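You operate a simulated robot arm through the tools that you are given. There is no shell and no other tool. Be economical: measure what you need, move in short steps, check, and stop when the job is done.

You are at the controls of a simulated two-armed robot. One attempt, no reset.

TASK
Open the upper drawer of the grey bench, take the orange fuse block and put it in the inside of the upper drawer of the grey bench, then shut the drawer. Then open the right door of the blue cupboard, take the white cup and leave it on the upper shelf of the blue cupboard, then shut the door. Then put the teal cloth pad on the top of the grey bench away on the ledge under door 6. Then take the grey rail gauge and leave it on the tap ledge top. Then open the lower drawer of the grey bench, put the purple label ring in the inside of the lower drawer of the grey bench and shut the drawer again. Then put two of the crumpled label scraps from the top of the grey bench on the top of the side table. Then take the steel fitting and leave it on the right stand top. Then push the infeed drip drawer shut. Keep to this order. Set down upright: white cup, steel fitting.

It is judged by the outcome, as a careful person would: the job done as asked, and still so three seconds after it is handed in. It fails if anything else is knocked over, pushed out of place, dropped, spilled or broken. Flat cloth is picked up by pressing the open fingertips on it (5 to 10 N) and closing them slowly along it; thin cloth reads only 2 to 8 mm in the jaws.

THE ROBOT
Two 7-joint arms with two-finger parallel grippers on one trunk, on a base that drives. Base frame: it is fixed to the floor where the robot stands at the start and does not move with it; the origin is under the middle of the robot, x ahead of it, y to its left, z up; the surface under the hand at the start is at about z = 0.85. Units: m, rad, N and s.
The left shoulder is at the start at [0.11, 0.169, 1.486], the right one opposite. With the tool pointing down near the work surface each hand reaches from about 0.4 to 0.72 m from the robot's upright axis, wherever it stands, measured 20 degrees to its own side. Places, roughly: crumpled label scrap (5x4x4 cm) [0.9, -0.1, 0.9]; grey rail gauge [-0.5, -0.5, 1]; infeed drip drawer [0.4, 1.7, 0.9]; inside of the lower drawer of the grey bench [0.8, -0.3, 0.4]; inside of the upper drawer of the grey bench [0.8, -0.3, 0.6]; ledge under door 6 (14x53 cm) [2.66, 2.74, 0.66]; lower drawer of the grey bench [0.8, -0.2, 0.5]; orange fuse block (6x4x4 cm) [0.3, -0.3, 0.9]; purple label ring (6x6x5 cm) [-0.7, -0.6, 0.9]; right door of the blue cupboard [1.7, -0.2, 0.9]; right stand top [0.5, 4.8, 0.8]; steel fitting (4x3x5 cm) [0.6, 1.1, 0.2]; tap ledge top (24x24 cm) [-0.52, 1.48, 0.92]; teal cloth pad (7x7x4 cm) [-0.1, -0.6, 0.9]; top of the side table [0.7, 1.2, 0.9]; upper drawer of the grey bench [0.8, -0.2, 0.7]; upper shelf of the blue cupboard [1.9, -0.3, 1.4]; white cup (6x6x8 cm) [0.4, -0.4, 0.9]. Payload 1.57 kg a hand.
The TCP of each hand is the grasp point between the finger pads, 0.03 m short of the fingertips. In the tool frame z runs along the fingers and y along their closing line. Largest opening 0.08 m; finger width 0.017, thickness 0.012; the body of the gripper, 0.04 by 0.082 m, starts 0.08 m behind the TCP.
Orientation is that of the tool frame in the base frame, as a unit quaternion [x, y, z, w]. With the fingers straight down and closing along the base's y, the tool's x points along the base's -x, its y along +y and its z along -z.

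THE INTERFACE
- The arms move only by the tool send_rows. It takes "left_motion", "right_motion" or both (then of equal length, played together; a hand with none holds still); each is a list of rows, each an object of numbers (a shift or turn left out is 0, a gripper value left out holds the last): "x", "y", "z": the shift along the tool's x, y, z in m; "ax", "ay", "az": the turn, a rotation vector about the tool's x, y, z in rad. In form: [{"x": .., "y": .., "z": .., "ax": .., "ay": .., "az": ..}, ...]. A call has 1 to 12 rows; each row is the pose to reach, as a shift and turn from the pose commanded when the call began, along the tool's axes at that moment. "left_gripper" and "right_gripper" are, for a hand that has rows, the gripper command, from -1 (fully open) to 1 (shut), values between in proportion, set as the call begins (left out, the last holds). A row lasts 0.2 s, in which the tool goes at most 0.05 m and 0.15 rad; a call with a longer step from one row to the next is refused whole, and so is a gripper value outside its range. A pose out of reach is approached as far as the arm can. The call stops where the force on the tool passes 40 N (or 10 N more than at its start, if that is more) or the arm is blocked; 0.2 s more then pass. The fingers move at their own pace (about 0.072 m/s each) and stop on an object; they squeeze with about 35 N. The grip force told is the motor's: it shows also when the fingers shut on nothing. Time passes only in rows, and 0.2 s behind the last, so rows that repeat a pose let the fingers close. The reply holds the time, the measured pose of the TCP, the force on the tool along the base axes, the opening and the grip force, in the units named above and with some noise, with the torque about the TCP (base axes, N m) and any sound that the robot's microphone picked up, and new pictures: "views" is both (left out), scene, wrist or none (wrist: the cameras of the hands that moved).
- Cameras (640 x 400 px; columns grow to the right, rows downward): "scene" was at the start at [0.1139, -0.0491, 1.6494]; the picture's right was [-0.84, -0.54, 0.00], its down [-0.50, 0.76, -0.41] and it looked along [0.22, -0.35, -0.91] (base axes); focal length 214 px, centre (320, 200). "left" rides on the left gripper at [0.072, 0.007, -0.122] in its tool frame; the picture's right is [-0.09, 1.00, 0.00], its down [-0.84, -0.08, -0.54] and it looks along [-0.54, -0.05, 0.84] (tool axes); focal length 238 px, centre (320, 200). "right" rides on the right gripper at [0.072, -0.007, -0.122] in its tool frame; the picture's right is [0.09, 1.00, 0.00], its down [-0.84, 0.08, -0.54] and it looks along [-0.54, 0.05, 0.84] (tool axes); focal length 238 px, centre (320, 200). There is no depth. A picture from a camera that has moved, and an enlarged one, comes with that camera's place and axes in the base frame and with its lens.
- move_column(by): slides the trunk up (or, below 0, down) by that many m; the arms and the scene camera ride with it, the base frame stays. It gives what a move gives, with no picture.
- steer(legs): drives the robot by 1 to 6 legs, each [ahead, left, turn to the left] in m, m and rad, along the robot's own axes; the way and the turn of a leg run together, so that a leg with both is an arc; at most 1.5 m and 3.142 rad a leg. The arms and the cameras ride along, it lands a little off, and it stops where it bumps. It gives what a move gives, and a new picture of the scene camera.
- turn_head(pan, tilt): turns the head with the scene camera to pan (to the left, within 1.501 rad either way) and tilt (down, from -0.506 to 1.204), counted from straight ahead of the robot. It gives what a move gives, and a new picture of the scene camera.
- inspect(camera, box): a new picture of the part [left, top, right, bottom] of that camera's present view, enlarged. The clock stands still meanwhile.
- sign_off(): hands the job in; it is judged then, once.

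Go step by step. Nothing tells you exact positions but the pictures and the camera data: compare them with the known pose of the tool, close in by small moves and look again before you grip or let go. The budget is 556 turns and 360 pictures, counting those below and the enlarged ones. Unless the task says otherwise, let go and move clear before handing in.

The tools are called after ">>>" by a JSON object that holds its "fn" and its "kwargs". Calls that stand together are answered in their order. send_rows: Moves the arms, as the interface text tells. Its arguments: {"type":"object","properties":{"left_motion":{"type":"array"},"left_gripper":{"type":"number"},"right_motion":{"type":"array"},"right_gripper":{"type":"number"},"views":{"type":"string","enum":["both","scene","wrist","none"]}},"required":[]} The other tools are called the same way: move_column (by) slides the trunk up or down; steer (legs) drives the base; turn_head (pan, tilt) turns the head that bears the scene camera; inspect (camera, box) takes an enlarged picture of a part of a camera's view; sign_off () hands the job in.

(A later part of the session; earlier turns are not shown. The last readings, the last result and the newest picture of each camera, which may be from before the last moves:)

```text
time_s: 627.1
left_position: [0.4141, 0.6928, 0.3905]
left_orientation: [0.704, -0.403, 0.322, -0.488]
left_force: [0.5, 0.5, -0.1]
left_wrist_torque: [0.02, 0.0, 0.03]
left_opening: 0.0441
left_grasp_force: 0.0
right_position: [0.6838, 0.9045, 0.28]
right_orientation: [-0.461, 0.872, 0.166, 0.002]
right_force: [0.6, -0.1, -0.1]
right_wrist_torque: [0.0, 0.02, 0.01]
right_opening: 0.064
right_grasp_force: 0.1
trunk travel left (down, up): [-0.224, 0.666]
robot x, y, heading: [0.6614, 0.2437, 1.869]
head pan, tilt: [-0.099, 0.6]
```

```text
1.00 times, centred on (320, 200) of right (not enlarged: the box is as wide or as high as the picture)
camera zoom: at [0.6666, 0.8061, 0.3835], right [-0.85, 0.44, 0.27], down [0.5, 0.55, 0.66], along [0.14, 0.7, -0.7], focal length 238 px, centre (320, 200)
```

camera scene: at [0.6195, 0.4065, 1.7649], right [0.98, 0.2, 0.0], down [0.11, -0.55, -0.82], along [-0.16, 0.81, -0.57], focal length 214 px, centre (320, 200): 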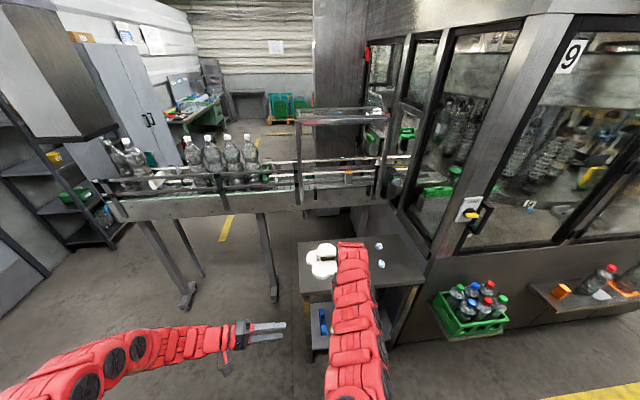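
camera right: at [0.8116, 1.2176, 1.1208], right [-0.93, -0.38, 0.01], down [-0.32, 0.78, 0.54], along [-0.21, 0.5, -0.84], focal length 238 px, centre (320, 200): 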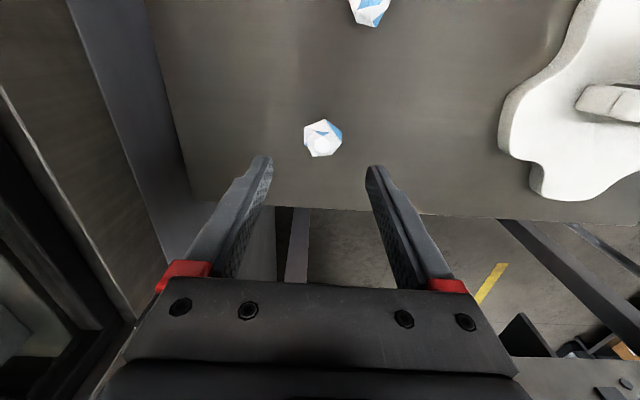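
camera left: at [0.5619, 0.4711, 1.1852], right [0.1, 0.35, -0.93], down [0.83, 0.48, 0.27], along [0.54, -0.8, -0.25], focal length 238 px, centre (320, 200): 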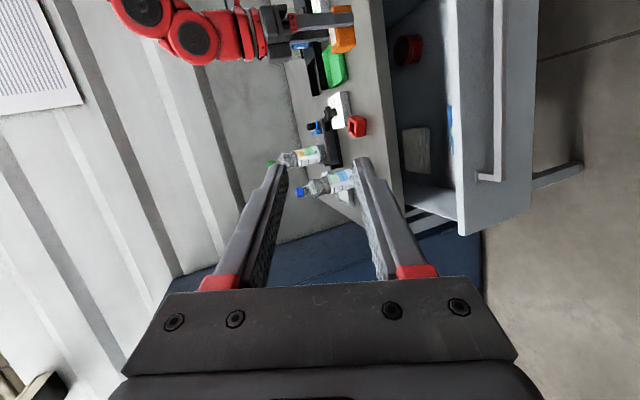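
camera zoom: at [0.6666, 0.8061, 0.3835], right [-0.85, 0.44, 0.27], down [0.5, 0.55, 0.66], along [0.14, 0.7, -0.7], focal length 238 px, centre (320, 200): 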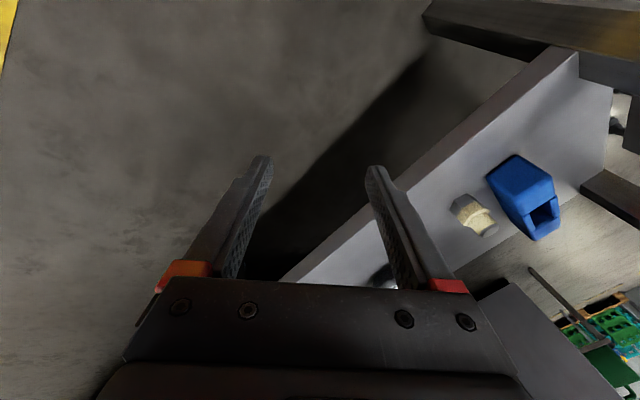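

The fitting triangulates to (0.559, 1.09, 0.25), standing on the shelf with a 2 cm gap to the blue block. I raise slightly, drive under the table top above it, and look.

>>> {"fn": "move_column", "kwargs": {"by": 0.07}}

>>> {"fn": "steer", "kwargs": {"legs": [[0.195, 0.06, 0]]}}

>>> {"fn": "inspect", "kwargs": {"camera": "right", "box": [0, 0, 640, 400]}}

```text
time_s: 628.2
left_position: [0.4148, 0.6938, 0.4607]
left_orientation: [0.703, -0.403, 0.323, -0.49]
left_force: [-0.3, 0.6, -0.3]
left_wrist_torque: [0.02, 0.0, 0.0]
left_opening: 0.0441
left_grasp_force: 0.0
right_position: [0.6845, 0.9034, 0.3487]
right_orientation: [-0.46, 0.872, 0.166, 0.001]
right_force: [-0.7, -0.7, 0.5]
right_wrist_torque: [0.02, -0.01, 0.0]
right_opening: 0.0642
right_grasp_force: 0.1
trunk travel left (down, up): [-0.294, 0.596]
robot x, y, heading: [0.6603, 0.2444, 1.87]
head pan, tilt: [-0.099, 0.6]
```

```text
time_s: 629.8
left_position: [0.2989, 0.863, 0.46]
left_orientation: [0.703, -0.403, 0.322, -0.49]
left_force: [-1.1, 0.5, -0.2]
left_wrist_torque: [-0.03, -0.03, 0.01]
left_opening: 0.0438
left_grasp_force: 0.1
right_position: [0.5688, 1.0732, 0.3491]
right_orientation: [-0.46, 0.872, 0.166, 0.001]
right_force: [-0.6, 0.6, -0.8]
right_wrist_torque: [-0.03, 0.02, 0.02]
right_opening: 0.0638
right_grasp_force: 0.0
trunk travel left (down, up): [-0.294, 0.596]
robot x, y, heading: [0.5432, 0.4125, 1.865]
head pan, tilt: [-0.099, 0.6]
camera scene: at [0.503, 0.5755, 1.1848], right [0.98, 0.2, 0.0], down [0.11, -0.55, -0.82], along [-0.16, 0.81, -0.57], focal length 214 px, centre (320, 200)
```

scene: 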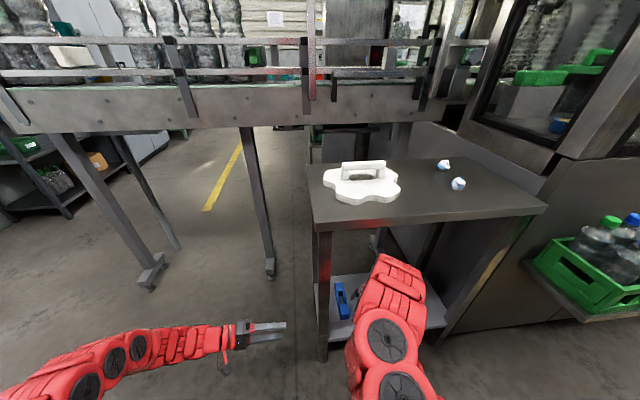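

```text
1.00 times, centred on (320, 200) of right (not enlarged: the box is as wide or as high as the picture)
camera zoom: at [0.5513, 0.9755, 0.4531], right [-0.85, 0.44, 0.27], down [0.5, 0.56, 0.66], along [0.14, 0.7, -0.7], focal length 238 px, centre (320, 200)
```

zoom: 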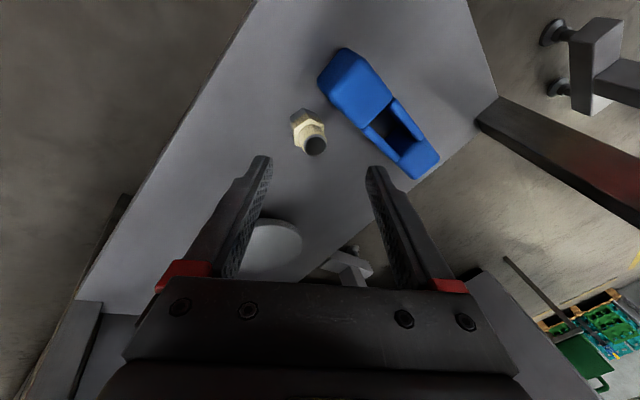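

>>> {"fn": "send_rows", "kwargs": {"right_motion": [{"x": -0.004, "y": 0.008, "z": 0.003}, {"x": -0.008, "y": 0.017, "z": 0.0065}, {"x": -0.008, "y": 0.017, "z": 0.0065}], "views": "none"}}

>>> {"fn": "move_column", "kwargs": {"by": -0.045}}

>>> {"fn": "inspect", "kwargs": {"camera": "right", "box": [0, 0, 640, 400]}}

```text
time_s: 630.6
left_position: [0.3005, 0.8631, 0.4592]
left_orientation: [0.703, -0.403, 0.322, -0.489]
left_force: [0.4, 0.1, 0.4]
left_wrist_torque: [0.02, -0.01, 0.02]
left_opening: 0.0441
left_grasp_force: 0.2
right_position: [0.5598, 1.0906, 0.3484]
right_orientation: [-0.461, 0.871, 0.171, -0.001]
right_force: [0.1, 0.4, -0.1]
right_wrist_torque: [-0.03, 0.03, -0.03]
right_opening: 0.0636
right_grasp_force: 0.1
trunk travel left (down, up): [-0.294, 0.596]
robot x, y, heading: [0.5412, 0.4073, 1.872]
head pan, tilt: [-0.099, 0.6]
```

```text
time_s: 631.5
left_position: [0.3001, 0.8617, 0.4152]
left_orientation: [0.703, -0.403, 0.323, -0.489]
left_force: [0.5, -0.4, -0.1]
left_wrist_torque: [-0.02, 0.02, 0.03]
left_opening: 0.0442
left_grasp_force: 0.0
right_position: [0.5591, 1.0901, 0.3046]
right_orientation: [-0.461, 0.871, 0.171, -0.001]
right_force: [0.8, 1.1, 0.4]
right_wrist_torque: [0.02, -0.02, -0.01]
right_opening: 0.0642
right_grasp_force: 0.0
trunk travel left (down, up): [-0.249, 0.641]
robot x, y, heading: [0.5429, 0.4127, 1.866]
head pan, tilt: [-0.099, 0.6]
```

```text
1.00 times, centred on (320, 200) of right (not enlarged: the box is as wide or as high as the picture)
camera zoom: at [0.543, 0.9909, 0.4067], right [-0.85, 0.44, 0.28], down [0.51, 0.55, 0.66], along [0.14, 0.71, -0.69], focal length 238 px, centre (320, 200)
```

zoom: 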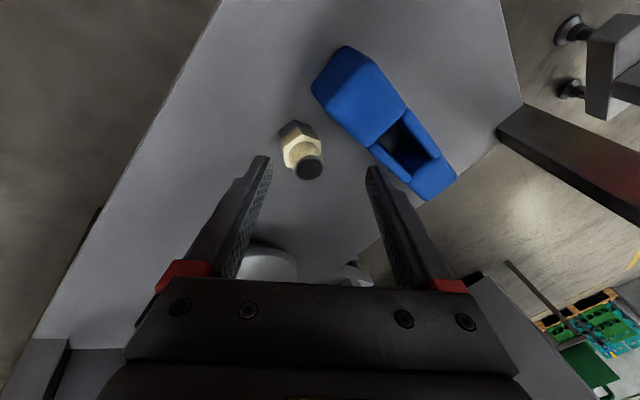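

>>> {"fn": "move_column", "kwargs": {"by": -0.04}}

>>> {"fn": "inspect", "kwargs": {"camera": "right", "box": [0, 0, 640, 400]}}

```text
time_s: 632.0
left_position: [0.2998, 0.8607, 0.3956]
left_orientation: [0.703, -0.403, 0.323, -0.489]
left_force: [-0.4, 0.4, -0.7]
left_wrist_torque: [0.0, 0.01, 0.0]
left_opening: 0.044
left_grasp_force: 0.1
right_position: [0.5597, 1.0916, 0.2873]
right_orientation: [-0.46, 0.871, 0.174, 0.0]
right_force: [0.6, -1.4, 7.5]
right_wrist_torque: [0.17, 0.3, -0.04]
right_opening: 0.0649
right_grasp_force: 0.2
trunk travel left (down, up): [-0.229, 0.661]
robot x, y, heading: [0.5406, 0.4092, 1.868]
head pan, tilt: [-0.099, 0.6]
stopped: the force on the tool passed its limit at 59 N (the readings are from after the stop); the commanded pose is now the measured one
```

```text
1.00 times, centred on (320, 200) of right (not enlarged: the box is as wide or as high as the picture)
camera zoom: at [0.5427, 0.9932, 0.3889], right [-0.85, 0.44, 0.29], down [0.51, 0.55, 0.67], along [0.14, 0.71, -0.69], focal length 238 px, centre (320, 200)
```

zoom: 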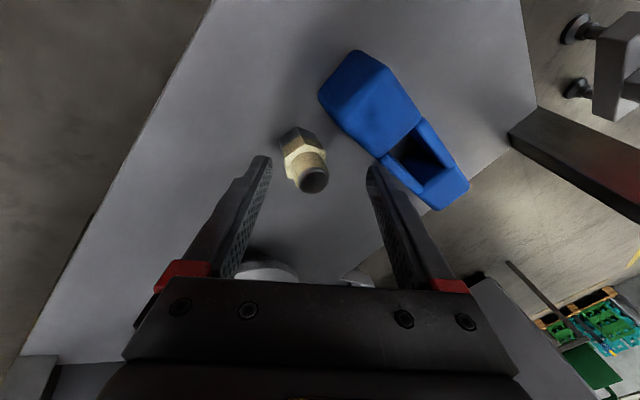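

Touching the shelf; the hand is rolled about 17°. I raise 2 cm and level the roll, shifting slightly toward the robot.

>>> {"fn": "move_column", "kwargs": {"by": 0.025}}

>>> {"fn": "send_rows", "kwargs": {"right_motion": [{"x": 0.003, "y": -0.002, "z": -0.001, "ax": 0.1}, {"x": 0.007, "y": -0.004, "z": -0.002, "ax": 0.2}, {"x": 0.011, "y": -0.006, "z": -0.0037, "ax": 0.3}, {"x": 0.011, "y": -0.006, "z": -0.0037, "ax": 0.3}], "views": "wrist"}}

```text
time_s: 632.7
left_position: [0.2997, 0.8624, 0.4205]
left_orientation: [0.702, -0.403, 0.322, -0.49]
left_force: [-0.4, 0.0, -0.3]
left_wrist_torque: [0.01, -0.01, 0.02]
left_opening: 0.0439
left_grasp_force: 0.0
right_position: [0.5602, 1.0919, 0.3102]
right_orientation: [-0.46, 0.871, 0.173, -0.001]
right_force: [-0.1, 0.8, -0.3]
right_wrist_torque: [0.0, 0.03, 0.04]
right_opening: 0.0639
right_grasp_force: 0.1
trunk travel left (down, up): [-0.254, 0.636]
robot x, y, heading: [0.5421, 0.408, 1.866]
head pan, tilt: [-0.099, 0.6]
```

```text
time_s: 633.7
left_position: [0.2992, 0.8616, 0.4202]
left_orientation: [0.703, -0.403, 0.322, -0.489]
left_force: [-0.2, 0.0, 0.3]
left_wrist_torque: [0.0, 0.02, 0.0]
left_opening: 0.0439
left_grasp_force: 0.1
right_position: [0.5596, 1.0905, 0.31]
right_orientation: [-0.46, 0.871, 0.173, -0.001]
right_force: [0.0, 0.7, -0.1]
right_wrist_torque: [0.05, -0.01, 0.02]
right_opening: 0.0637
right_grasp_force: 0.0
right hand out of reach, approached as far as the arm can: row 1, 2, 3, 4
trunk travel left (down, up): [-0.254, 0.636]
robot x, y, heading: [0.5459, 0.4122, 1.867]
head pan, tilt: [-0.099, 0.6]
camera right: at [0.5427, 0.9926, 0.4133], right [-0.85, 0.44, 0.29], down [0.51, 0.55, 0.67], along [0.14, 0.71, -0.69], focal length 238 px, centre (320, 200)
```

right: 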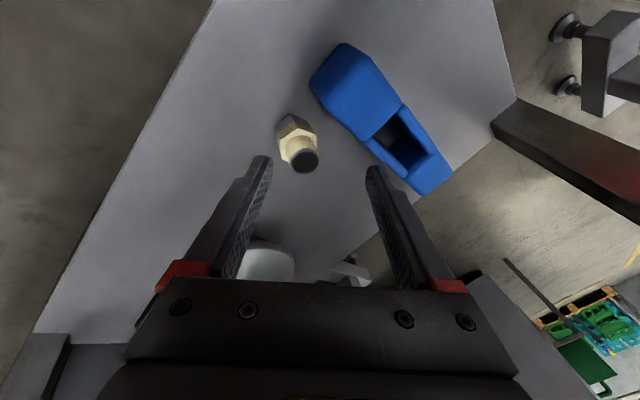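

I'd rather turn the wrist the other way: fingers front-right/back-left avoid the blue block. I raise and rotate counter-clockwise.

>>> {"fn": "move_column", "kwargs": {"by": 0.1}}

>>> {"fn": "send_rows", "kwargs": {"right_motion": [{"ax": 0.0079, "ay": 0.0318, "az": -0.1397}, {"ax": 0.0158, "ay": 0.0636, "az": -0.2794}, {"ax": 0.0236, "ay": 0.0953, "az": -0.4191}, {"ax": 0.0315, "ay": 0.1271, "az": -0.5588}, {"ax": 0.0394, "ay": 0.1589, "az": -0.6985}, {"ax": 0.0473, "ay": 0.1907, "az": -0.8383}, {"ax": 0.0551, "ay": 0.2224, "az": -0.978}, {"ax": 0.063, "ay": 0.2542, "az": -1.1177}, {"ax": 0.0709, "ay": 0.286, "az": -1.2574}, {"ax": 0.0788, "ay": 0.3178, "az": -1.3971}, {"ax": 0.0866, "ay": 0.3495, "az": -1.5368}, {"ax": 0.0945, "ay": 0.3813, "az": -1.6765}], "views": "wrist"}}

```text
time_s: 635.0
left_position: [0.301, 0.8626, 0.5199]
left_orientation: [0.703, -0.403, 0.323, -0.489]
left_force: [-0.2, 0.1, -0.4]
left_wrist_torque: [-0.02, -0.01, 0.01]
left_opening: 0.0441
left_grasp_force: 0.0
right_position: [0.5595, 1.0911, 0.4111]
right_orientation: [-0.461, 0.87, 0.174, -0.001]
right_force: [-0.4, 0.4, 0.8]
right_wrist_torque: [-0.02, 0.02, 0.01]
right_opening: 0.0642
right_grasp_force: 0.0
trunk travel left (down, up): [-0.354, 0.536]
robot x, y, heading: [0.5419, 0.414, 1.868]
head pan, tilt: [-0.099, 0.6]
```

```text
time_s: 637.6
left_position: [0.2891, 0.8624, 0.5254]
left_orientation: [0.703, -0.399, 0.322, -0.493]
left_force: [-1.3, -0.5, 0.4]
left_wrist_torque: [0.0, -0.08, -0.01]
left_opening: 0.044
left_grasp_force: 0.2
right_position: [0.5382, 1.0098, 0.4198]
right_orientation: [0.974, -0.225, 0.0, -0.011]
right_force: [-0.9, -1.3, 0.8]
right_wrist_torque: [0.06, -0.11, 0.0]
right_opening: 0.064
right_grasp_force: 0.1
right hand out of reach, approached as far as the arm can: row 7, 8, 9, 10, 11, 12
trunk travel left (down, up): [-0.354, 0.536]
robot x, y, heading: [0.5404, 0.4116, 1.871]
head pan, tilt: [-0.099, 0.6]
camera right: at [0.6046, 0.9799, 0.5423], right [-0.35, -0.93, -0.02], down [-0.79, 0.29, 0.54], along [-0.5, 0.21, -0.84], focal length 238 px, centre (320, 200)
```

right: 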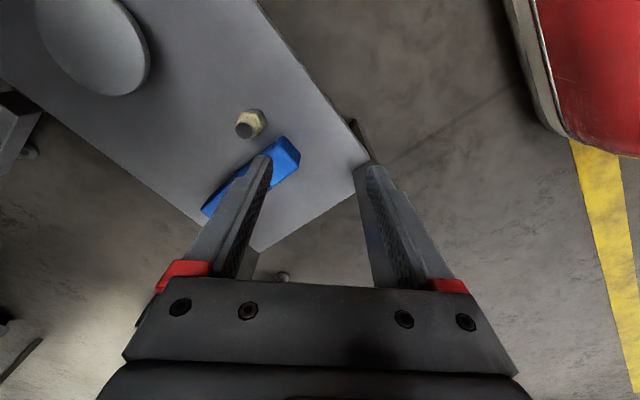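

>>> {"fn": "steer", "kwargs": {"legs": [[0.062, -0.0455, 0]]}}

>>> {"fn": "move_column", "kwargs": {"by": -0.09}}

>>> {"fn": "inspect", "kwargs": {"camera": "right", "box": [0, 0, 640, 400]}}

```text
time_s: 638.5
left_position: [0.3146, 0.8947, 0.5217]
left_orientation: [0.701, -0.405, 0.324, -0.489]
left_force: [0.0, 0.4, -0.1]
left_wrist_torque: [-0.02, 0.0, 0.01]
left_opening: 0.0439
left_grasp_force: 0.1
right_position: [0.5599, 1.0265, 0.404]
right_orientation: [0.974, -0.226, 0.001, 0.003]
right_force: [0.8, 0.0, -0.3]
right_wrist_torque: [0.04, -0.01, -0.01]
right_opening: 0.0638
right_grasp_force: 0.1
trunk travel left (down, up): [-0.354, 0.536]
robot x, y, heading: [0.5554, 0.4452, 1.859]
head pan, tilt: [-0.099, 0.6]
stopped in leg 1: the robot was blocked; the commanded pose is now the measured one
camera scene: at [0.5162, 0.6055, 1.2459], right [0.98, 0.19, 0.0], down [0.11, -0.55, -0.83], along [-0.16, 0.81, -0.56], focal length 214 px, centre (320, 200)
```

scene: 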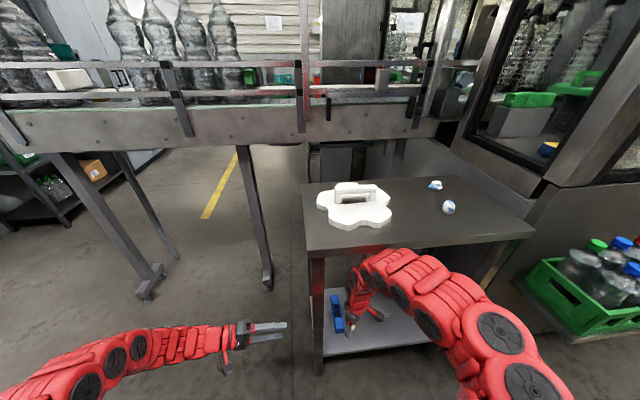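

```text
time_s: 639.8
left_position: [0.3129, 0.8968, 0.431]
left_orientation: [0.703, -0.404, 0.323, -0.488]
left_force: [0.1, 0.2, 0.4]
left_wrist_torque: [0.0, -0.01, 0.01]
left_opening: 0.044
left_grasp_force: 0.1
right_position: [0.5588, 1.0274, 0.3126]
right_orientation: [0.974, -0.225, 0.001, 0.003]
right_force: [-0.1, 0.4, -0.1]
right_wrist_torque: [-0.01, 0.01, -0.01]
right_opening: 0.0639
right_grasp_force: 0.1
trunk travel left (down, up): [-0.264, 0.626]
robot x, y, heading: [0.5512, 0.4457, 1.867]
head pan, tilt: [-0.099, 0.6]
```

```text
1.00 times, centred on (320, 200) of right (not enlarged: the box is as wide or as high as the picture)
camera zoom: at [0.626, 1.0016, 0.4368], right [-0.36, -0.93, 0.01], down [-0.79, 0.3, 0.54], along [-0.51, 0.19, -0.84], focal length 238 px, centre (320, 200)
```

zoom: 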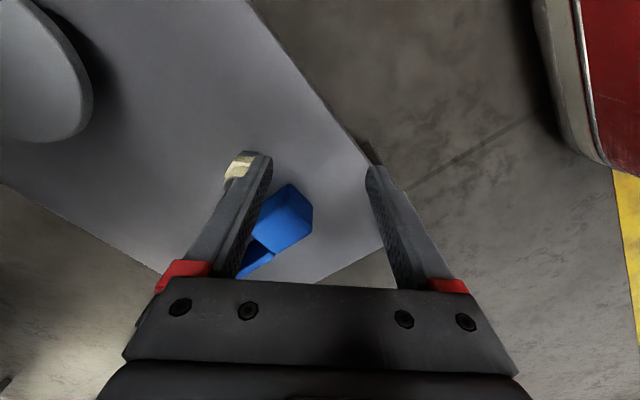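

>>> {"fn": "move_column", "kwargs": {"by": 0.04}}

>>> {"fn": "send_rows", "kwargs": {"right_motion": [{"x": -0.01, "y": -0.025}, {"x": -0.021, "y": -0.052}, {"x": -0.021, "y": -0.052}], "views": "wrist"}}

```text
time_s: 640.6
left_position: [0.3135, 0.8971, 0.4704]
left_orientation: [0.702, -0.404, 0.323, -0.489]
left_force: [-0.1, 0.3, 0.5]
left_wrist_torque: [0.02, 0.0, -0.01]
left_opening: 0.0439
left_grasp_force: 0.2
right_position: [0.559, 1.0271, 0.3535]
right_orientation: [0.974, -0.226, 0.002, 0.003]
right_force: [0.4, 0.2, -0.3]
right_wrist_torque: [0.02, -0.01, -0.01]
right_opening: 0.0638
right_grasp_force: 0.1
trunk travel left (down, up): [-0.304, 0.586]
robot x, y, heading: [0.5559, 0.4409, 1.865]
head pan, tilt: [-0.099, 0.6]
```

```text
time_s: 641.4
left_position: [0.3124, 0.8973, 0.4713]
left_orientation: [0.703, -0.404, 0.323, -0.488]
left_force: [-0.4, -0.2, 0.6]
left_wrist_torque: [0.03, 0.01, -0.02]
left_opening: 0.0438
left_grasp_force: 0.1
right_position: [0.5646, 1.0404, 0.3615]
right_orientation: [0.974, -0.226, 0.002, 0.003]
right_force: [-0.2, 1.0, -0.1]
right_wrist_torque: [-0.04, 0.0, 0.0]
right_opening: 0.0641
right_grasp_force: 0.0
right hand out of reach, approached as far as the arm can: row 1, 2, 3
trunk travel left (down, up): [-0.304, 0.586]
robot x, y, heading: [0.5533, 0.445, 1.869]
head pan, tilt: [-0.099, 0.6]
camera right: at [0.6315, 1.0148, 0.4848], right [-0.35, -0.94, 0.01], down [-0.79, 0.3, 0.54], along [-0.51, 0.19, -0.84], focal length 238 px, centre (320, 200)
```

right: 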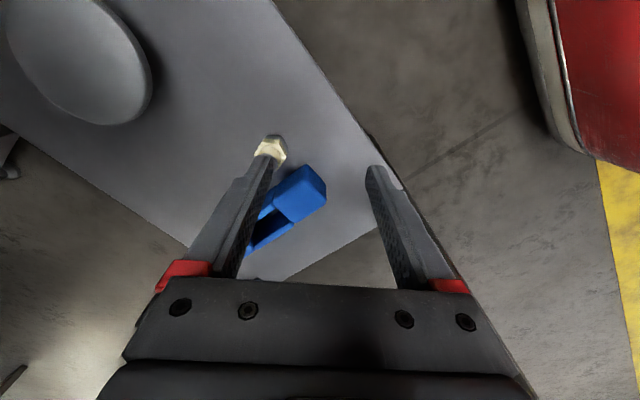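

>>> {"fn": "send_rows", "kwargs": {"right_motion": [{"x": -0.004, "y": -0.01, "z": -0.035}, {"x": -0.009, "y": -0.022, "z": -0.07}, {"x": -0.014, "y": -0.036, "z": -0.1}, {"x": -0.018, "y": -0.046, "z": -0.13}, {"x": -0.018, "y": -0.046, "z": -0.13}], "views": "none"}}

```text
time_s: 642.8
left_position: [0.3101, 0.8973, 0.4599]
left_orientation: [0.707, -0.4, 0.326, -0.483]
left_force: [-0.7, -0.3, 0.0]
left_wrist_torque: [-0.02, 0.01, 0.01]
left_opening: 0.0441
left_grasp_force: 0.1
right_position: [0.5266, 1.0359, 0.434]
right_orientation: [0.977, -0.198, -0.001, 0.078]
right_force: [-0.2, 0.4, -0.4]
right_wrist_torque: [-0.02, 0.04, 0.0]
right_opening: 0.0641
right_grasp_force: 0.0
right hand out of reach, approached as far as the arm can: row 4, 5
trunk travel left (down, up): [-0.304, 0.586]
robot x, y, heading: [0.5525, 0.4427, 1.862]
head pan, tilt: [-0.099, 0.6]
stopped in row 5 (right hand): the arm was blocked; the commanded pose is now the measured one
```

The arm's elbow meets the table in that pose. I go back to the previous wrist orientation (which reached fine), with a narrower opening to keep off the blue block.

>>> {"fn": "steer", "kwargs": {"legs": [[-0.04, 0.0, 0]]}}

>>> {"fn": "send_rows", "kwargs": {"right_motion": [{"ay": -0.045, "az": 0.1428}, {"ay": -0.09, "az": 0.2856}, {"ay": -0.1356, "az": 0.4284}, {"ay": -0.1808, "az": 0.5712}, {"ay": -0.226, "az": 0.714}, {"ay": -0.2712, "az": 0.8569}, {"ay": -0.3164, "az": 0.9997}, {"ay": -0.3616, "az": 1.1425}, {"ay": -0.4068, "az": 1.2853}, {"ay": -0.452, "az": 1.4281}, {"ay": -0.4972, "az": 1.5709}, {"ay": -0.5424, "az": 1.7137}], "right_gripper": -0.15, "views": "wrist"}}

```text
time_s: 643.7
left_position: [0.323, 0.8544, 0.472]
left_orientation: [0.703, -0.403, 0.322, -0.489]
left_force: [1.2, 0.7, 0.3]
left_wrist_torque: [-0.03, -0.02, 0.03]
left_opening: 0.0439
left_grasp_force: 0.1
right_position: [0.5421, 1.0072, 0.4564]
right_orientation: [0.978, -0.2, -0.006, 0.056]
right_force: [-0.9, -1.1, 0.9]
right_wrist_torque: [0.02, 0.01, 0.03]
right_opening: 0.0641
right_grasp_force: 0.0
trunk travel left (down, up): [-0.304, 0.586]
robot x, y, heading: [0.5673, 0.4004, 1.872]
head pan, tilt: [-0.099, 0.6]
camera scene: at [0.5256, 0.5672, 1.1962], right [0.98, 0.2, 0.0], down [0.11, -0.55, -0.83], along [-0.16, 0.81, -0.56], focal length 214 px, centre (320, 200)
```

scene: 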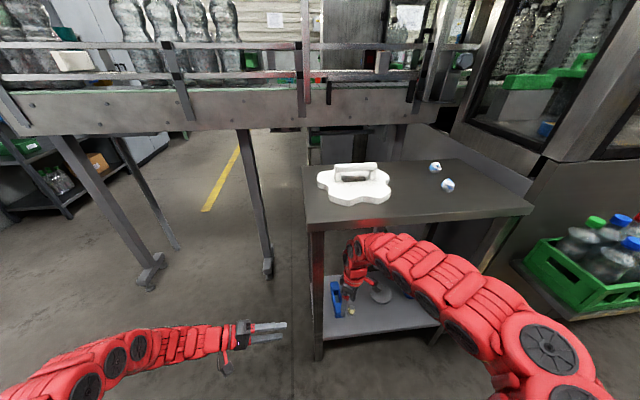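

```text
time_s: 646.3
left_position: [0.3226, 0.8552, 0.4714]
left_orientation: [0.703, -0.403, 0.322, -0.489]
left_force: [0.1, -0.5, 0.2]
left_wrist_torque: [0.02, 0.0, 0.04]
left_opening: 0.0438
left_grasp_force: 0.1
right_position: [0.6017, 1.1286, 0.4465]
right_orientation: [-0.466, 0.851, 0.243, -0.007]
right_force: [0.5, -0.3, -0.1]
right_wrist_torque: [0.0, 0.03, 0.0]
right_opening: 0.0459
right_grasp_force: 0.1
right hand out of reach, approached as far as the arm can: row 1, 2, 3, 4, 5, 6, 7, 8, 9, 10, 11, 12
trunk travel left (down, up): [-0.304, 0.586]
robot x, y, heading: [0.5681, 0.4014, 1.868]
head pan, tilt: [-0.099, 0.6]
camera right: at [0.5957, 1.0169, 0.5365], right [-0.84, 0.37, 0.4], down [0.54, 0.48, 0.69], along [0.06, 0.79, -0.6], focal length 238 px, centre (320, 200)
```

right: 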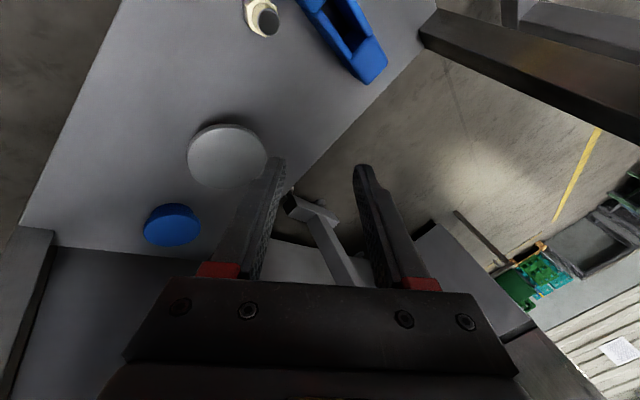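

>>> {"fn": "send_rows", "kwargs": {"right_motion": [{"x": 0.017, "y": -0.0114, "z": 0.0146, "ax": 0.034, "ay": 0.013, "az": 0.006}, {"x": 0.0335, "y": -0.0228, "z": 0.0292, "ax": 0.067, "ay": 0.026, "az": 0.0125}, {"x": 0.05, "y": -0.034, "z": 0.0438, "ax": 0.1, "ay": 0.039, "az": 0.019}, {"x": 0.067, "y": -0.0455, "z": 0.0584, "ax": 0.134, "ay": 0.052, "az": 0.025}, {"x": 0.067, "y": -0.0455, "z": 0.0584, "ax": 0.134, "ay": 0.052, "az": 0.025}], "views": "wrist"}}

```text
time_s: 647.5
left_position: [0.3236, 0.8563, 0.4718]
left_orientation: [0.703, -0.403, 0.323, -0.489]
left_force: [0.5, 0.7, 0.9]
left_wrist_torque: [-0.02, -0.04, 0.04]
left_opening: 0.0441
left_grasp_force: 0.1
right_position: [0.596, 1.0947, 0.3241]
right_orientation: [-0.462, 0.869, 0.174, -0.005]
right_force: [0.2, 0.1, -0.3]
right_wrist_torque: [0.03, 0.01, -0.04]
right_opening: 0.0456
right_grasp_force: 0.0
right hand out of reach, approached as far as the arm can: row 1, 2, 3, 4, 5
trunk travel left (down, up): [-0.304, 0.586]
robot x, y, heading: [0.5641, 0.4024, 1.868]
head pan, tilt: [-0.099, 0.6]
camera right: at [0.5797, 0.9952, 0.4258], right [-0.85, 0.44, 0.29], down [0.51, 0.55, 0.66], along [0.13, 0.71, -0.69], focal length 238 px, centre (320, 200)
```

right: 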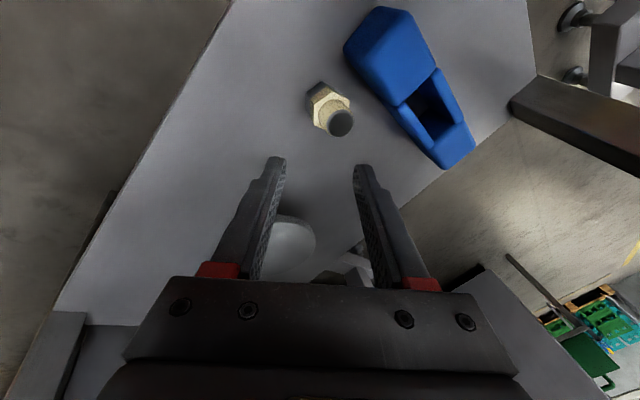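

>>> {"fn": "steer", "kwargs": {"legs": [[0.003, 0.034, 0]]}}

>>> {"fn": "move_column", "kwargs": {"by": -0.03}}

>>> {"fn": "inspect", "kwargs": {"camera": "right", "box": [0, 0, 640, 400]}}

```text
time_s: 648.4
left_position: [0.2892, 0.8473, 0.4694]
left_orientation: [0.703, -0.403, 0.323, -0.49]
left_force: [0.3, -0.3, -0.3]
left_wrist_torque: [-0.03, -0.03, -0.03]
left_opening: 0.0439
left_grasp_force: 0.1
right_position: [0.5596, 1.0877, 0.3231]
right_orientation: [-0.462, 0.869, 0.174, -0.003]
right_force: [-0.2, -0.7, -0.2]
right_wrist_torque: [-0.01, -0.01, 0.03]
right_opening: 0.0457
right_grasp_force: 0.0
trunk travel left (down, up): [-0.304, 0.586]
robot x, y, heading: [0.5286, 0.3982, 1.867]
head pan, tilt: [-0.099, 0.6]
camera scene: at [0.4917, 0.5609, 1.1953], right [0.98, 0.2, 0.0], down [0.11, -0.55, -0.82], along [-0.16, 0.81, -0.57], focal length 214 px, centre (320, 200)
```

scene: 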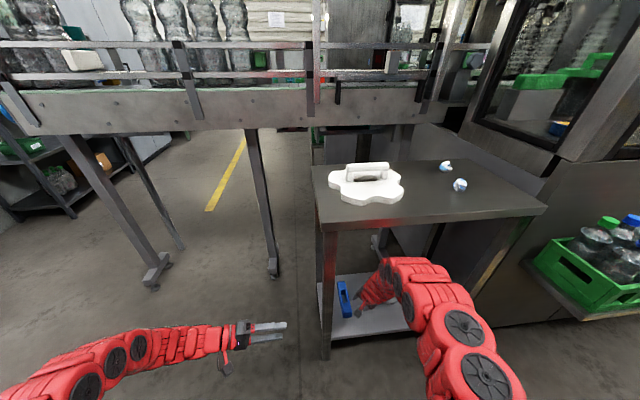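

```text
time_s: 649.1
left_position: [0.29, 0.8486, 0.4417]
left_orientation: [0.703, -0.403, 0.323, -0.489]
left_force: [0.3, 0.0, -0.2]
left_wrist_torque: [0.01, -0.02, -0.02]
left_opening: 0.0437
left_grasp_force: 0.0
right_position: [0.5606, 1.0873, 0.2944]
right_orientation: [-0.463, 0.869, 0.176, -0.004]
right_force: [-0.4, -0.1, 0.2]
right_wrist_torque: [-0.01, 0.0, 0.02]
right_opening: 0.046
right_grasp_force: 0.1
trunk travel left (down, up): [-0.274, 0.616]
robot x, y, heading: [0.5347, 0.3971, 1.867]
head pan, tilt: [-0.099, 0.6]
```

```text
1.00 times, centred on (320, 200) of right (not enlarged: the box is as wide or as high as the picture)
camera zoom: at [0.5452, 0.9887, 0.3966], right [-0.85, 0.43, 0.29], down [0.51, 0.55, 0.66], along [0.13, 0.71, -0.69], focal length 238 px, centre (320, 200)
```

zoom: 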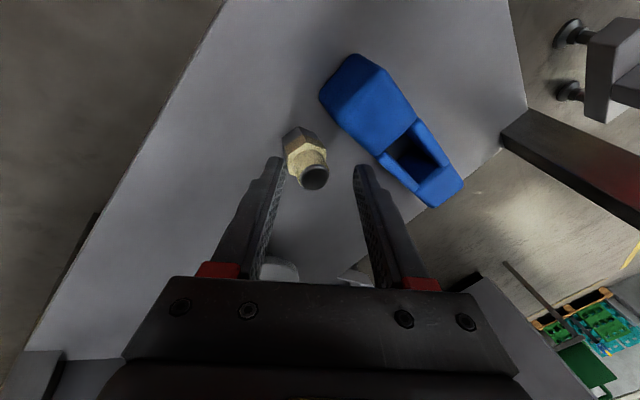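

>>> {"fn": "move_column", "kwargs": {"by": -0.03}}

>>> {"fn": "inspect", "kwargs": {"camera": "right", "box": [0, 0, 640, 400]}}

```text
time_s: 649.9
left_position: [0.2899, 0.8487, 0.4115]
left_orientation: [0.703, -0.403, 0.323, -0.489]
left_force: [0.8, 0.0, -0.6]
left_wrist_torque: [-0.03, 0.03, 0.01]
left_opening: 0.0442
left_grasp_force: 0.0
right_position: [0.5612, 1.0873, 0.2657]
right_orientation: [-0.462, 0.869, 0.176, -0.004]
right_force: [0.5, -4.3, 9.8]
right_wrist_torque: [-0.27, -0.18, -0.07]
right_opening: 0.0458
right_grasp_force: 0.1
trunk travel left (down, up): [-0.244, 0.646]
robot x, y, heading: [0.5325, 0.3966, 1.873]
head pan, tilt: [-0.099, 0.6]
```

```text
1.00 times, centred on (320, 200) of right (not enlarged: the box is as wide or as high as the picture)
camera zoom: at [0.5453, 0.9885, 0.3673], right [-0.85, 0.43, 0.29], down [0.51, 0.55, 0.66], along [0.13, 0.71, -0.69], focal length 238 px, centre (320, 200)
```

zoom: 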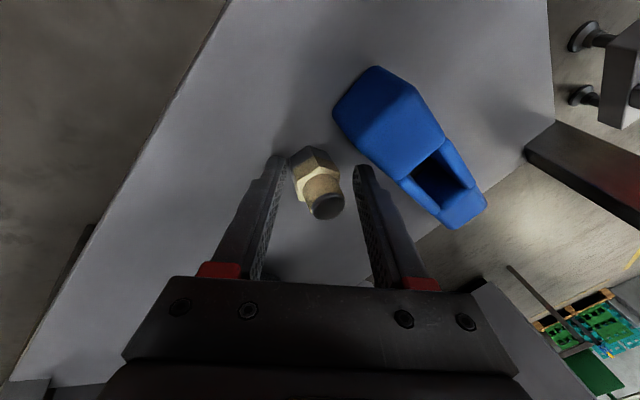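

The fitting is between the fingers, tips at the shelf. Close and check.

>>> {"fn": "send_rows", "kwargs": {"right_motion": [{"z": -0.002}, {"z": -0.002}, {"z": -0.002}], "right_gripper": 1, "views": "wrist"}}

```text
time_s: 650.7
left_position: [0.289, 0.8481, 0.4095]
left_orientation: [0.703, -0.403, 0.323, -0.49]
left_force: [0.3, -0.7, 0.0]
left_wrist_torque: [-0.01, 0.01, 0.03]
left_opening: 0.0442
left_grasp_force: 0.0
right_position: [0.5603, 1.0892, 0.2649]
right_orientation: [-0.462, 0.869, 0.177, -0.005]
right_force: [1.5, -0.5, 5.6]
right_wrist_torque: [0.01, -0.14, 0.01]
right_opening: 0.0265
right_grasp_force: 34.8
trunk travel left (down, up): [-0.244, 0.646]
robot x, y, heading: [0.5339, 0.3965, 1.869]
head pan, tilt: [-0.099, 0.6]
camera right: at [0.5462, 0.9892, 0.3678], right [-0.85, 0.43, 0.3], down [0.51, 0.55, 0.66], along [0.12, 0.71, -0.69], focal length 238 px, centre (320, 200)
```

right: 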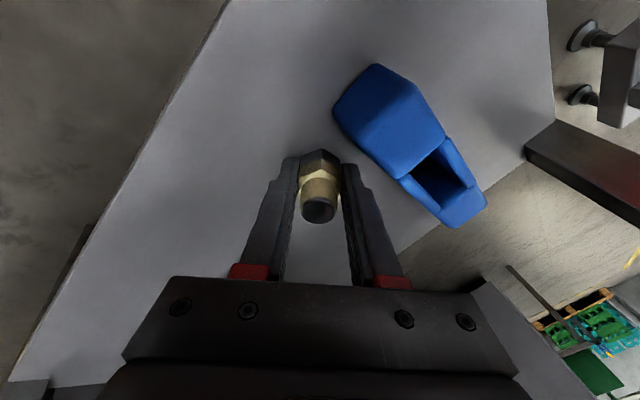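

Fitting gripped. I lift, back out from under the table, and raise the trunk.

>>> {"fn": "move_column", "kwargs": {"by": 0.08}}

>>> {"fn": "steer", "kwargs": {"legs": [[-0.25, 0.0, 0]]}}

>>> {"fn": "move_column", "kwargs": {"by": 0.4}}

>>> {"fn": "move_column", "kwargs": {"by": 0.16}}

```text
time_s: 651.8
left_position: [0.2892, 0.8478, 0.4908]
left_orientation: [0.703, -0.404, 0.322, -0.489]
left_force: [-0.1, 0.8, 0.1]
left_wrist_torque: [0.0, 0.0, -0.03]
left_opening: 0.0441
left_grasp_force: 0.0
right_position: [0.5605, 1.0882, 0.3431]
right_orientation: [-0.463, 0.869, 0.176, -0.005]
right_force: [-0.7, -0.1, -1.0]
right_wrist_torque: [-0.06, -0.02, 0.0]
right_opening: 0.0267
right_grasp_force: 35.3
trunk travel left (down, up): [-0.324, 0.566]
robot x, y, heading: [0.5304, 0.3952, 1.871]
head pan, tilt: [-0.099, 0.6]
```

```text
time_s: 653.7
left_position: [0.3574, 0.6152, 0.4902]
left_orientation: [0.704, -0.401, 0.322, -0.49]
left_force: [-0.5, 0.0, 0.6]
left_wrist_torque: [0.01, -0.01, 0.0]
left_opening: 0.0439
left_grasp_force: 0.0
right_position: [0.6287, 0.8573, 0.345]
right_orientation: [-0.464, 0.868, 0.176, -0.006]
right_force: [0.4, -0.4, -0.5]
right_wrist_torque: [0.04, 0.0, -0.01]
right_opening: 0.0269
right_grasp_force: 35.2
trunk travel left (down, up): [-0.324, 0.566]
robot x, y, heading: [0.6028, 0.164, 1.87]
head pan, tilt: [-0.099, 0.6]
stopped in leg 1: the robot was blocked; the commanded pose is now the measured one
camera scene: at [0.5622, 0.3295, 1.2153], right [0.98, 0.2, 0.0], down [0.11, -0.55, -0.82], along [-0.17, 0.81, -0.57], focal length 214 px, centre (320, 200)
```

scene: 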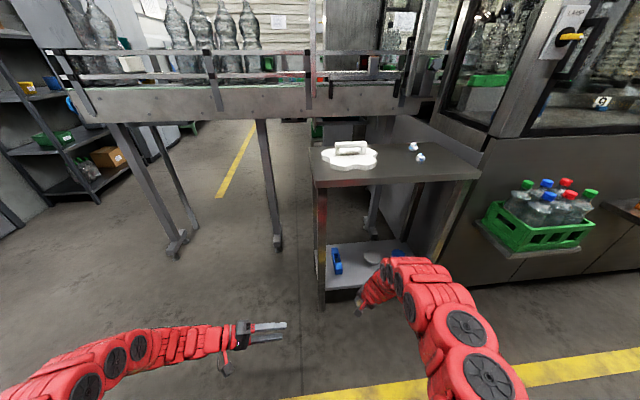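

```text
time_s: 657.6
left_position: [0.3574, 0.6159, 0.8909]
left_orientation: [0.704, -0.401, 0.321, -0.49]
left_force: [-0.5, -0.7, 0.2]
left_wrist_torque: [-0.02, 0.01, 0.0]
left_opening: 0.0438
left_grasp_force: 0.0
right_position: [0.6287, 0.8562, 0.7438]
right_orientation: [-0.465, 0.867, 0.177, -0.007]
right_force: [0.3, 1.3, -1.4]
right_wrist_torque: [0.0, -0.02, 0.01]
right_opening: 0.0266
right_grasp_force: 35.5
trunk travel left (down, up): [-0.724, 0.166]
robot x, y, heading: [0.6047, 0.1657, 1.879]
head pan, tilt: [-0.099, 0.6]
```

```text
time_s: 659.4
left_position: [0.3568, 0.6161, 1.0496]
left_orientation: [0.704, -0.401, 0.321, -0.491]
left_force: [-0.4, 0.1, -0.1]
left_wrist_torque: [0.01, 0.02, -0.01]
left_opening: 0.0441
left_grasp_force: 0.1
right_position: [0.6276, 0.8576, 0.9039]
right_orientation: [-0.466, 0.867, 0.175, -0.006]
right_force: [0.3, 0.3, -1.0]
right_wrist_torque: [-0.01, -0.01, 0.03]
right_opening: 0.027
right_grasp_force: 34.9
trunk travel left (down, up): [-0.884, 0.006]
robot x, y, heading: [0.5989, 0.1628, 1.875]
head pan, tilt: [-0.099, 0.6]
```

>>> {"fn": "steer", "kwargs": {"legs": [[0.1, 0, 0], [0, 0.7, 0], [0, 0.7, 0], [0.95, 0, 0]]}}

```text
time_s: 672.0
left_position: [-1.2834, 1.2087, 1.0525]
left_orientation: [0.704, -0.402, 0.322, -0.489]
left_force: [0.0, 0.8, 0.4]
left_wrist_torque: [0.03, -0.02, 0.02]
left_opening: 0.0439
left_grasp_force: 0.2
right_position: [-1.0127, 1.449, 0.904]
right_orientation: [-0.465, 0.867, 0.177, -0.006]
right_force: [-0.7, -0.3, -0.8]
right_wrist_torque: [0.03, -0.05, -0.02]
right_opening: 0.0272
right_grasp_force: 34.9
trunk travel left (down, up): [-0.884, 0.006]
robot x, y, heading: [-1.0408, 0.7573, 1.873]
head pan, tilt: [-0.099, 0.6]
camera scene: at [-1.0804, 0.9218, 1.7754], right [0.98, 0.2, 0.0], down [0.11, -0.55, -0.83], along [-0.17, 0.81, -0.56], focal length 214 px, centre (320, 200)
```

scene: 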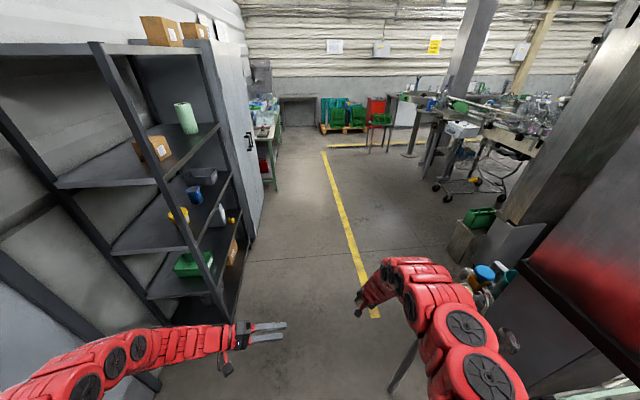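

I straighten the wrist so the fitting is upright in the hand and the elbow tucks in, then pass through the gap.

>>> {"fn": "send_rows", "kwargs": {"right_motion": [{"ax": 0.0221, "ay": 0.0195, "az": -0.1273}, {"ax": 0.0442, "ay": 0.039, "az": -0.2547}, {"ax": 0.0663, "ay": 0.0585, "az": -0.382}, {"ax": 0.0884, "ay": 0.078, "az": -0.5094}, {"ax": 0.1105, "ay": 0.0975, "az": -0.6367}, {"ax": 0.1326, "ay": 0.117, "az": -0.7641}, {"ax": 0.1547, "ay": 0.1365, "az": -0.8914}, {"ax": 0.1547, "ay": 0.1365, "az": -0.8914}], "views": "wrist"}}

>>> {"fn": "steer", "kwargs": {"legs": [[0.4, 0.03, 0], [0.6, -0.03, 0]]}}

```text
time_s: 673.8
left_position: [-1.2849, 1.2091, 1.0498]
left_orientation: [0.704, -0.402, 0.322, -0.489]
left_force: [-0.1, 0.6, 0.1]
left_wrist_torque: [0.04, -0.04, 0.01]
left_opening: 0.044
left_grasp_force: 0.0
right_position: [-1.0145, 1.4501, 0.9048]
right_orientation: [0.803, -0.591, -0.066, -0.048]
right_force: [1.3, 0.6, -0.4]
right_wrist_torque: [0.02, -0.01, 0.0]
right_opening: 0.0269
right_grasp_force: 34.7
trunk travel left (down, up): [-0.884, 0.006]
robot x, y, heading: [-1.04, 0.7557, 1.873]
head pan, tilt: [-0.099, 0.6]
camera right: at [-0.9813, 1.3643, 1.0153], right [-0.92, -0.38, -0.01], down [-0.29, 0.68, 0.67], along [-0.25, 0.62, -0.74], focal length 238 px, centre (320, 200)
```

right: 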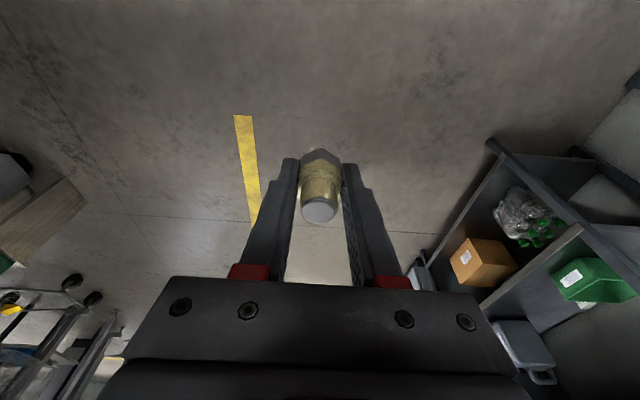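

```text
time_s: 679.3
left_position: [-1.5791, 2.1666, 1.0503]
left_orientation: [0.703, -0.401, 0.322, -0.49]
left_force: [0.3, 0.1, -0.7]
left_wrist_torque: [-0.01, 0.03, 0.03]
left_opening: 0.044
left_grasp_force: 0.0
right_position: [-1.3091, 2.4066, 0.9064]
right_orientation: [0.802, -0.592, -0.066, -0.048]
right_force: [-0.6, -0.8, -1.0]
right_wrist_torque: [0.02, 0.01, 0.02]
right_opening: 0.0267
right_grasp_force: 35.2
trunk travel left (down, up): [-0.884, 0.006]
robot x, y, heading: [-1.3331, 1.7169, 1.872]
head pan, tilt: [-0.099, 0.6]
camera scene: at [-1.3753, 1.8799, 1.7754], right [0.98, 0.2, 0.0], down [0.11, -0.55, -0.83], along [-0.17, 0.81, -0.56], focal length 214 px, centre (320, 200)
```

scene: 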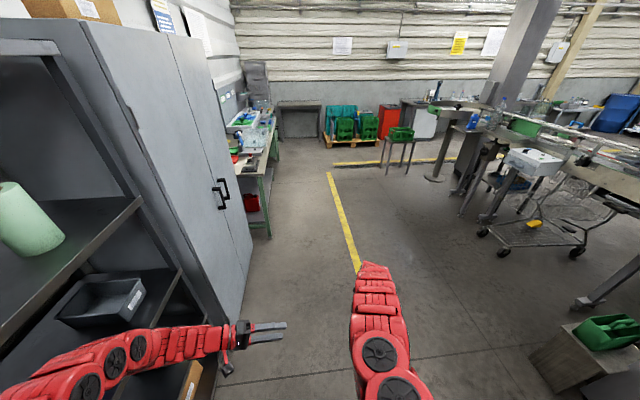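

>>> {"fn": "steer", "kwargs": {"legs": [[1.2, -0.15, 0], [0, 0, -1.1]]}}

>>> {"fn": "turn_head", "kwargs": {"pan": 0.0, "tilt": 0.35}}

```text
time_s: 688.2
left_position: [-1.2472, 3.3409, 1.0513]
left_orientation: [-0.387, 0.711, -0.532, 0.247]
left_force: [0.5, -0.1, 0.1]
left_wrist_torque: [0.04, -0.03, 0.03]
left_opening: 0.044
left_grasp_force: 0.0
right_position: [-0.9119, 3.2043, 0.9047]
right_orientation: [-0.369, 0.926, 0.029, 0.076]
right_force: [-0.4, 0.8, -0.8]
right_wrist_torque: [-0.01, -0.03, 0.03]
right_opening: 0.0269
right_grasp_force: 34.9
trunk travel left (down, up): [-0.884, 0.006]
robot x, y, heading: [-1.5423, 2.9219, 0.76]
head pan, tilt: [-0.099, 0.6]
camera scene: at [-1.4145, 3.0321, 1.7753], right [0.61, -0.79, 0.0], down [-0.45, -0.35, -0.82], along [0.65, 0.51, -0.57], focal length 214 px, centre (320, 200)
```

scene: 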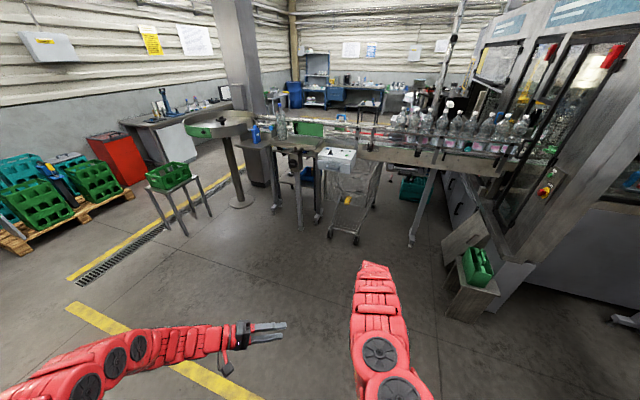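

```text
time_s: 689.0
left_position: [-1.2468, 3.34, 1.0503]
left_orientation: [-0.386, 0.712, -0.532, 0.246]
left_force: [0.2, -0.3, -0.4]
left_wrist_torque: [-0.01, 0.0, -0.03]
left_opening: 0.044
left_grasp_force: 0.0
right_position: [-0.9126, 3.204, 0.9044]
right_orientation: [-0.37, 0.926, 0.03, 0.075]
right_force: [0.3, -0.2, -1.6]
right_wrist_torque: [-0.03, 0.01, -0.03]
right_opening: 0.0267
right_grasp_force: 35.2
trunk travel left (down, up): [-0.884, 0.006]
robot x, y, heading: [-1.5405, 2.9215, 0.763]
head pan, tilt: [0.0, 0.351]
camera scene: at [-1.4166, 3.0418, 1.798], right [0.69, -0.72, 0.0], down [-0.25, -0.24, -0.94], along [0.68, 0.65, -0.34], focal length 214 px, centre (320, 200)
```

scene: 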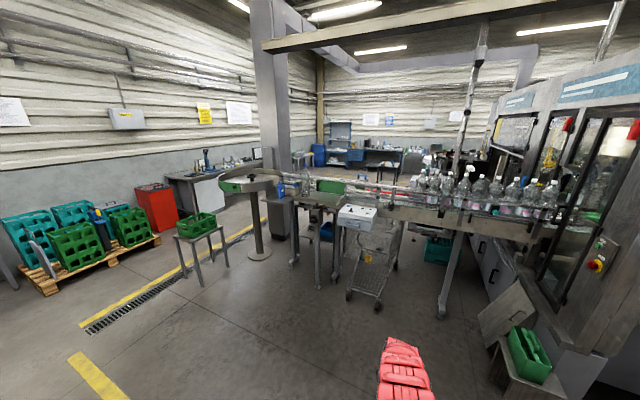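

>>> {"fn": "inspect", "kwargs": {"camera": "scene", "box": [255, 160, 395, 270]}}

```text
3.64 times, centred on (325, 215) of scene
camera zoom: at [-1.4166, 3.0418, 1.798], right [0.69, -0.72, 0.0], down [-0.25, -0.24, -0.94], along [0.68, 0.65, -0.34], focal length 780 px, centre (302, 146)
```

zoom: 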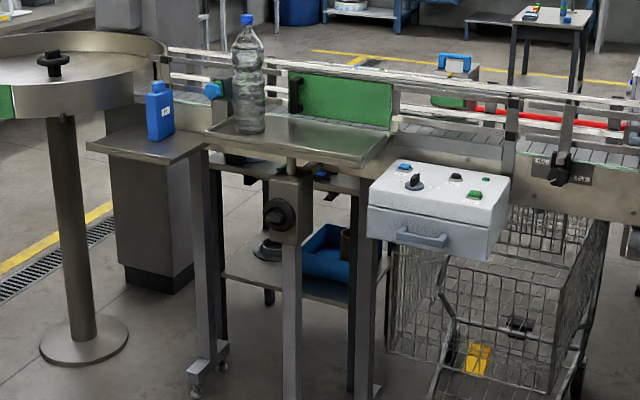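

The plate with the bottle at about (0.5, 4.8) matches the right stand top. I drive toward it, facing it squarely.

>>> {"fn": "steer", "kwargs": {"legs": [[0, 0, -0.465], [0.8, 0.58, 0], [0.6, 0.58, 0]]}}

>>> {"fn": "turn_head", "kwargs": {"pan": -0.1, "tilt": 0.65}}

```text
time_s: 697.8
left_position: [-0.2465, 4.3154, 1.0501]
left_orientation: [-0.206, 0.783, -0.576, 0.111]
left_force: [0.6, 0.5, 0.0]
left_wrist_torque: [-0.05, 0.02, -0.06]
left_opening: 0.044
left_grasp_force: 0.1
right_position: [-0.0218, 4.0422, 0.9011]
right_orientation: [-0.142, 0.988, 0.012, 0.064]
right_force: [-9.4, -7.5, 2.3]
right_wrist_torque: [0.11, -0.26, -0.22]
right_opening: 0.0267
right_grasp_force: 35.2
trunk travel left (down, up): [-0.884, 0.006]
robot x, y, heading: [-0.7031, 4.0807, 0.28]
head pan, tilt: [0.0, 0.351]
stopped in leg 3: the force on the tool passed its limit at 74 N (the readings are from after the stop); the commanded pose is now the measured one
camera scene: at [-0.5345, 4.132, 1.7979], right [0.28, -0.96, 0.0], down [-0.33, -0.1, -0.94], along [0.9, 0.26, -0.35], focal length 214 px, centre (320, 200)
```

scene: 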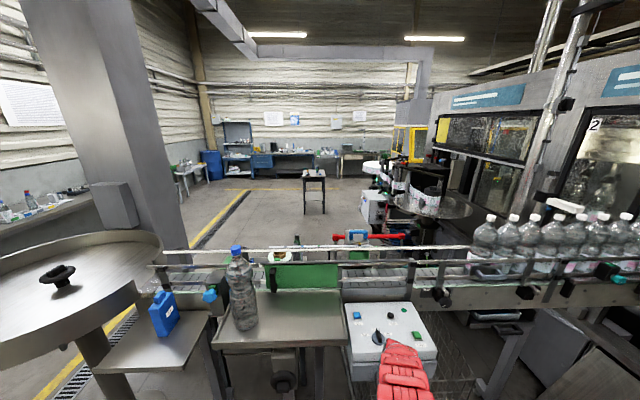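

```text
time_s: 698.6
left_position: [-0.2485, 4.313, 1.0511]
left_orientation: [-0.204, 0.784, -0.576, 0.113]
left_force: [0.2, -0.3, -0.9]
left_wrist_torque: [0.01, -0.01, -0.01]
left_opening: 0.0438
left_grasp_force: 0.1
right_position: [-0.0208, 4.0407, 0.902]
right_orientation: [-0.143, 0.987, 0.014, 0.069]
right_force: [-4.3, -1.0, -1.8]
right_wrist_torque: [0.04, -0.08, -0.09]
right_opening: 0.0267
right_grasp_force: 34.8
trunk travel left (down, up): [-0.884, 0.006]
robot x, y, heading: [-0.7046, 4.0764, 0.284]
head pan, tilt: [-0.099, 0.649]
camera scene: at [-0.5411, 4.116, 1.7712], right [0.18, -0.98, 0.0], down [-0.59, -0.11, -0.8], along [0.78, 0.14, -0.6], focal length 214 px, centre (320, 200)
```

scene: 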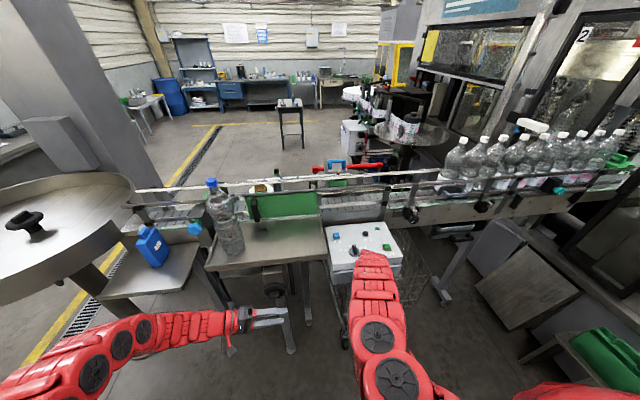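

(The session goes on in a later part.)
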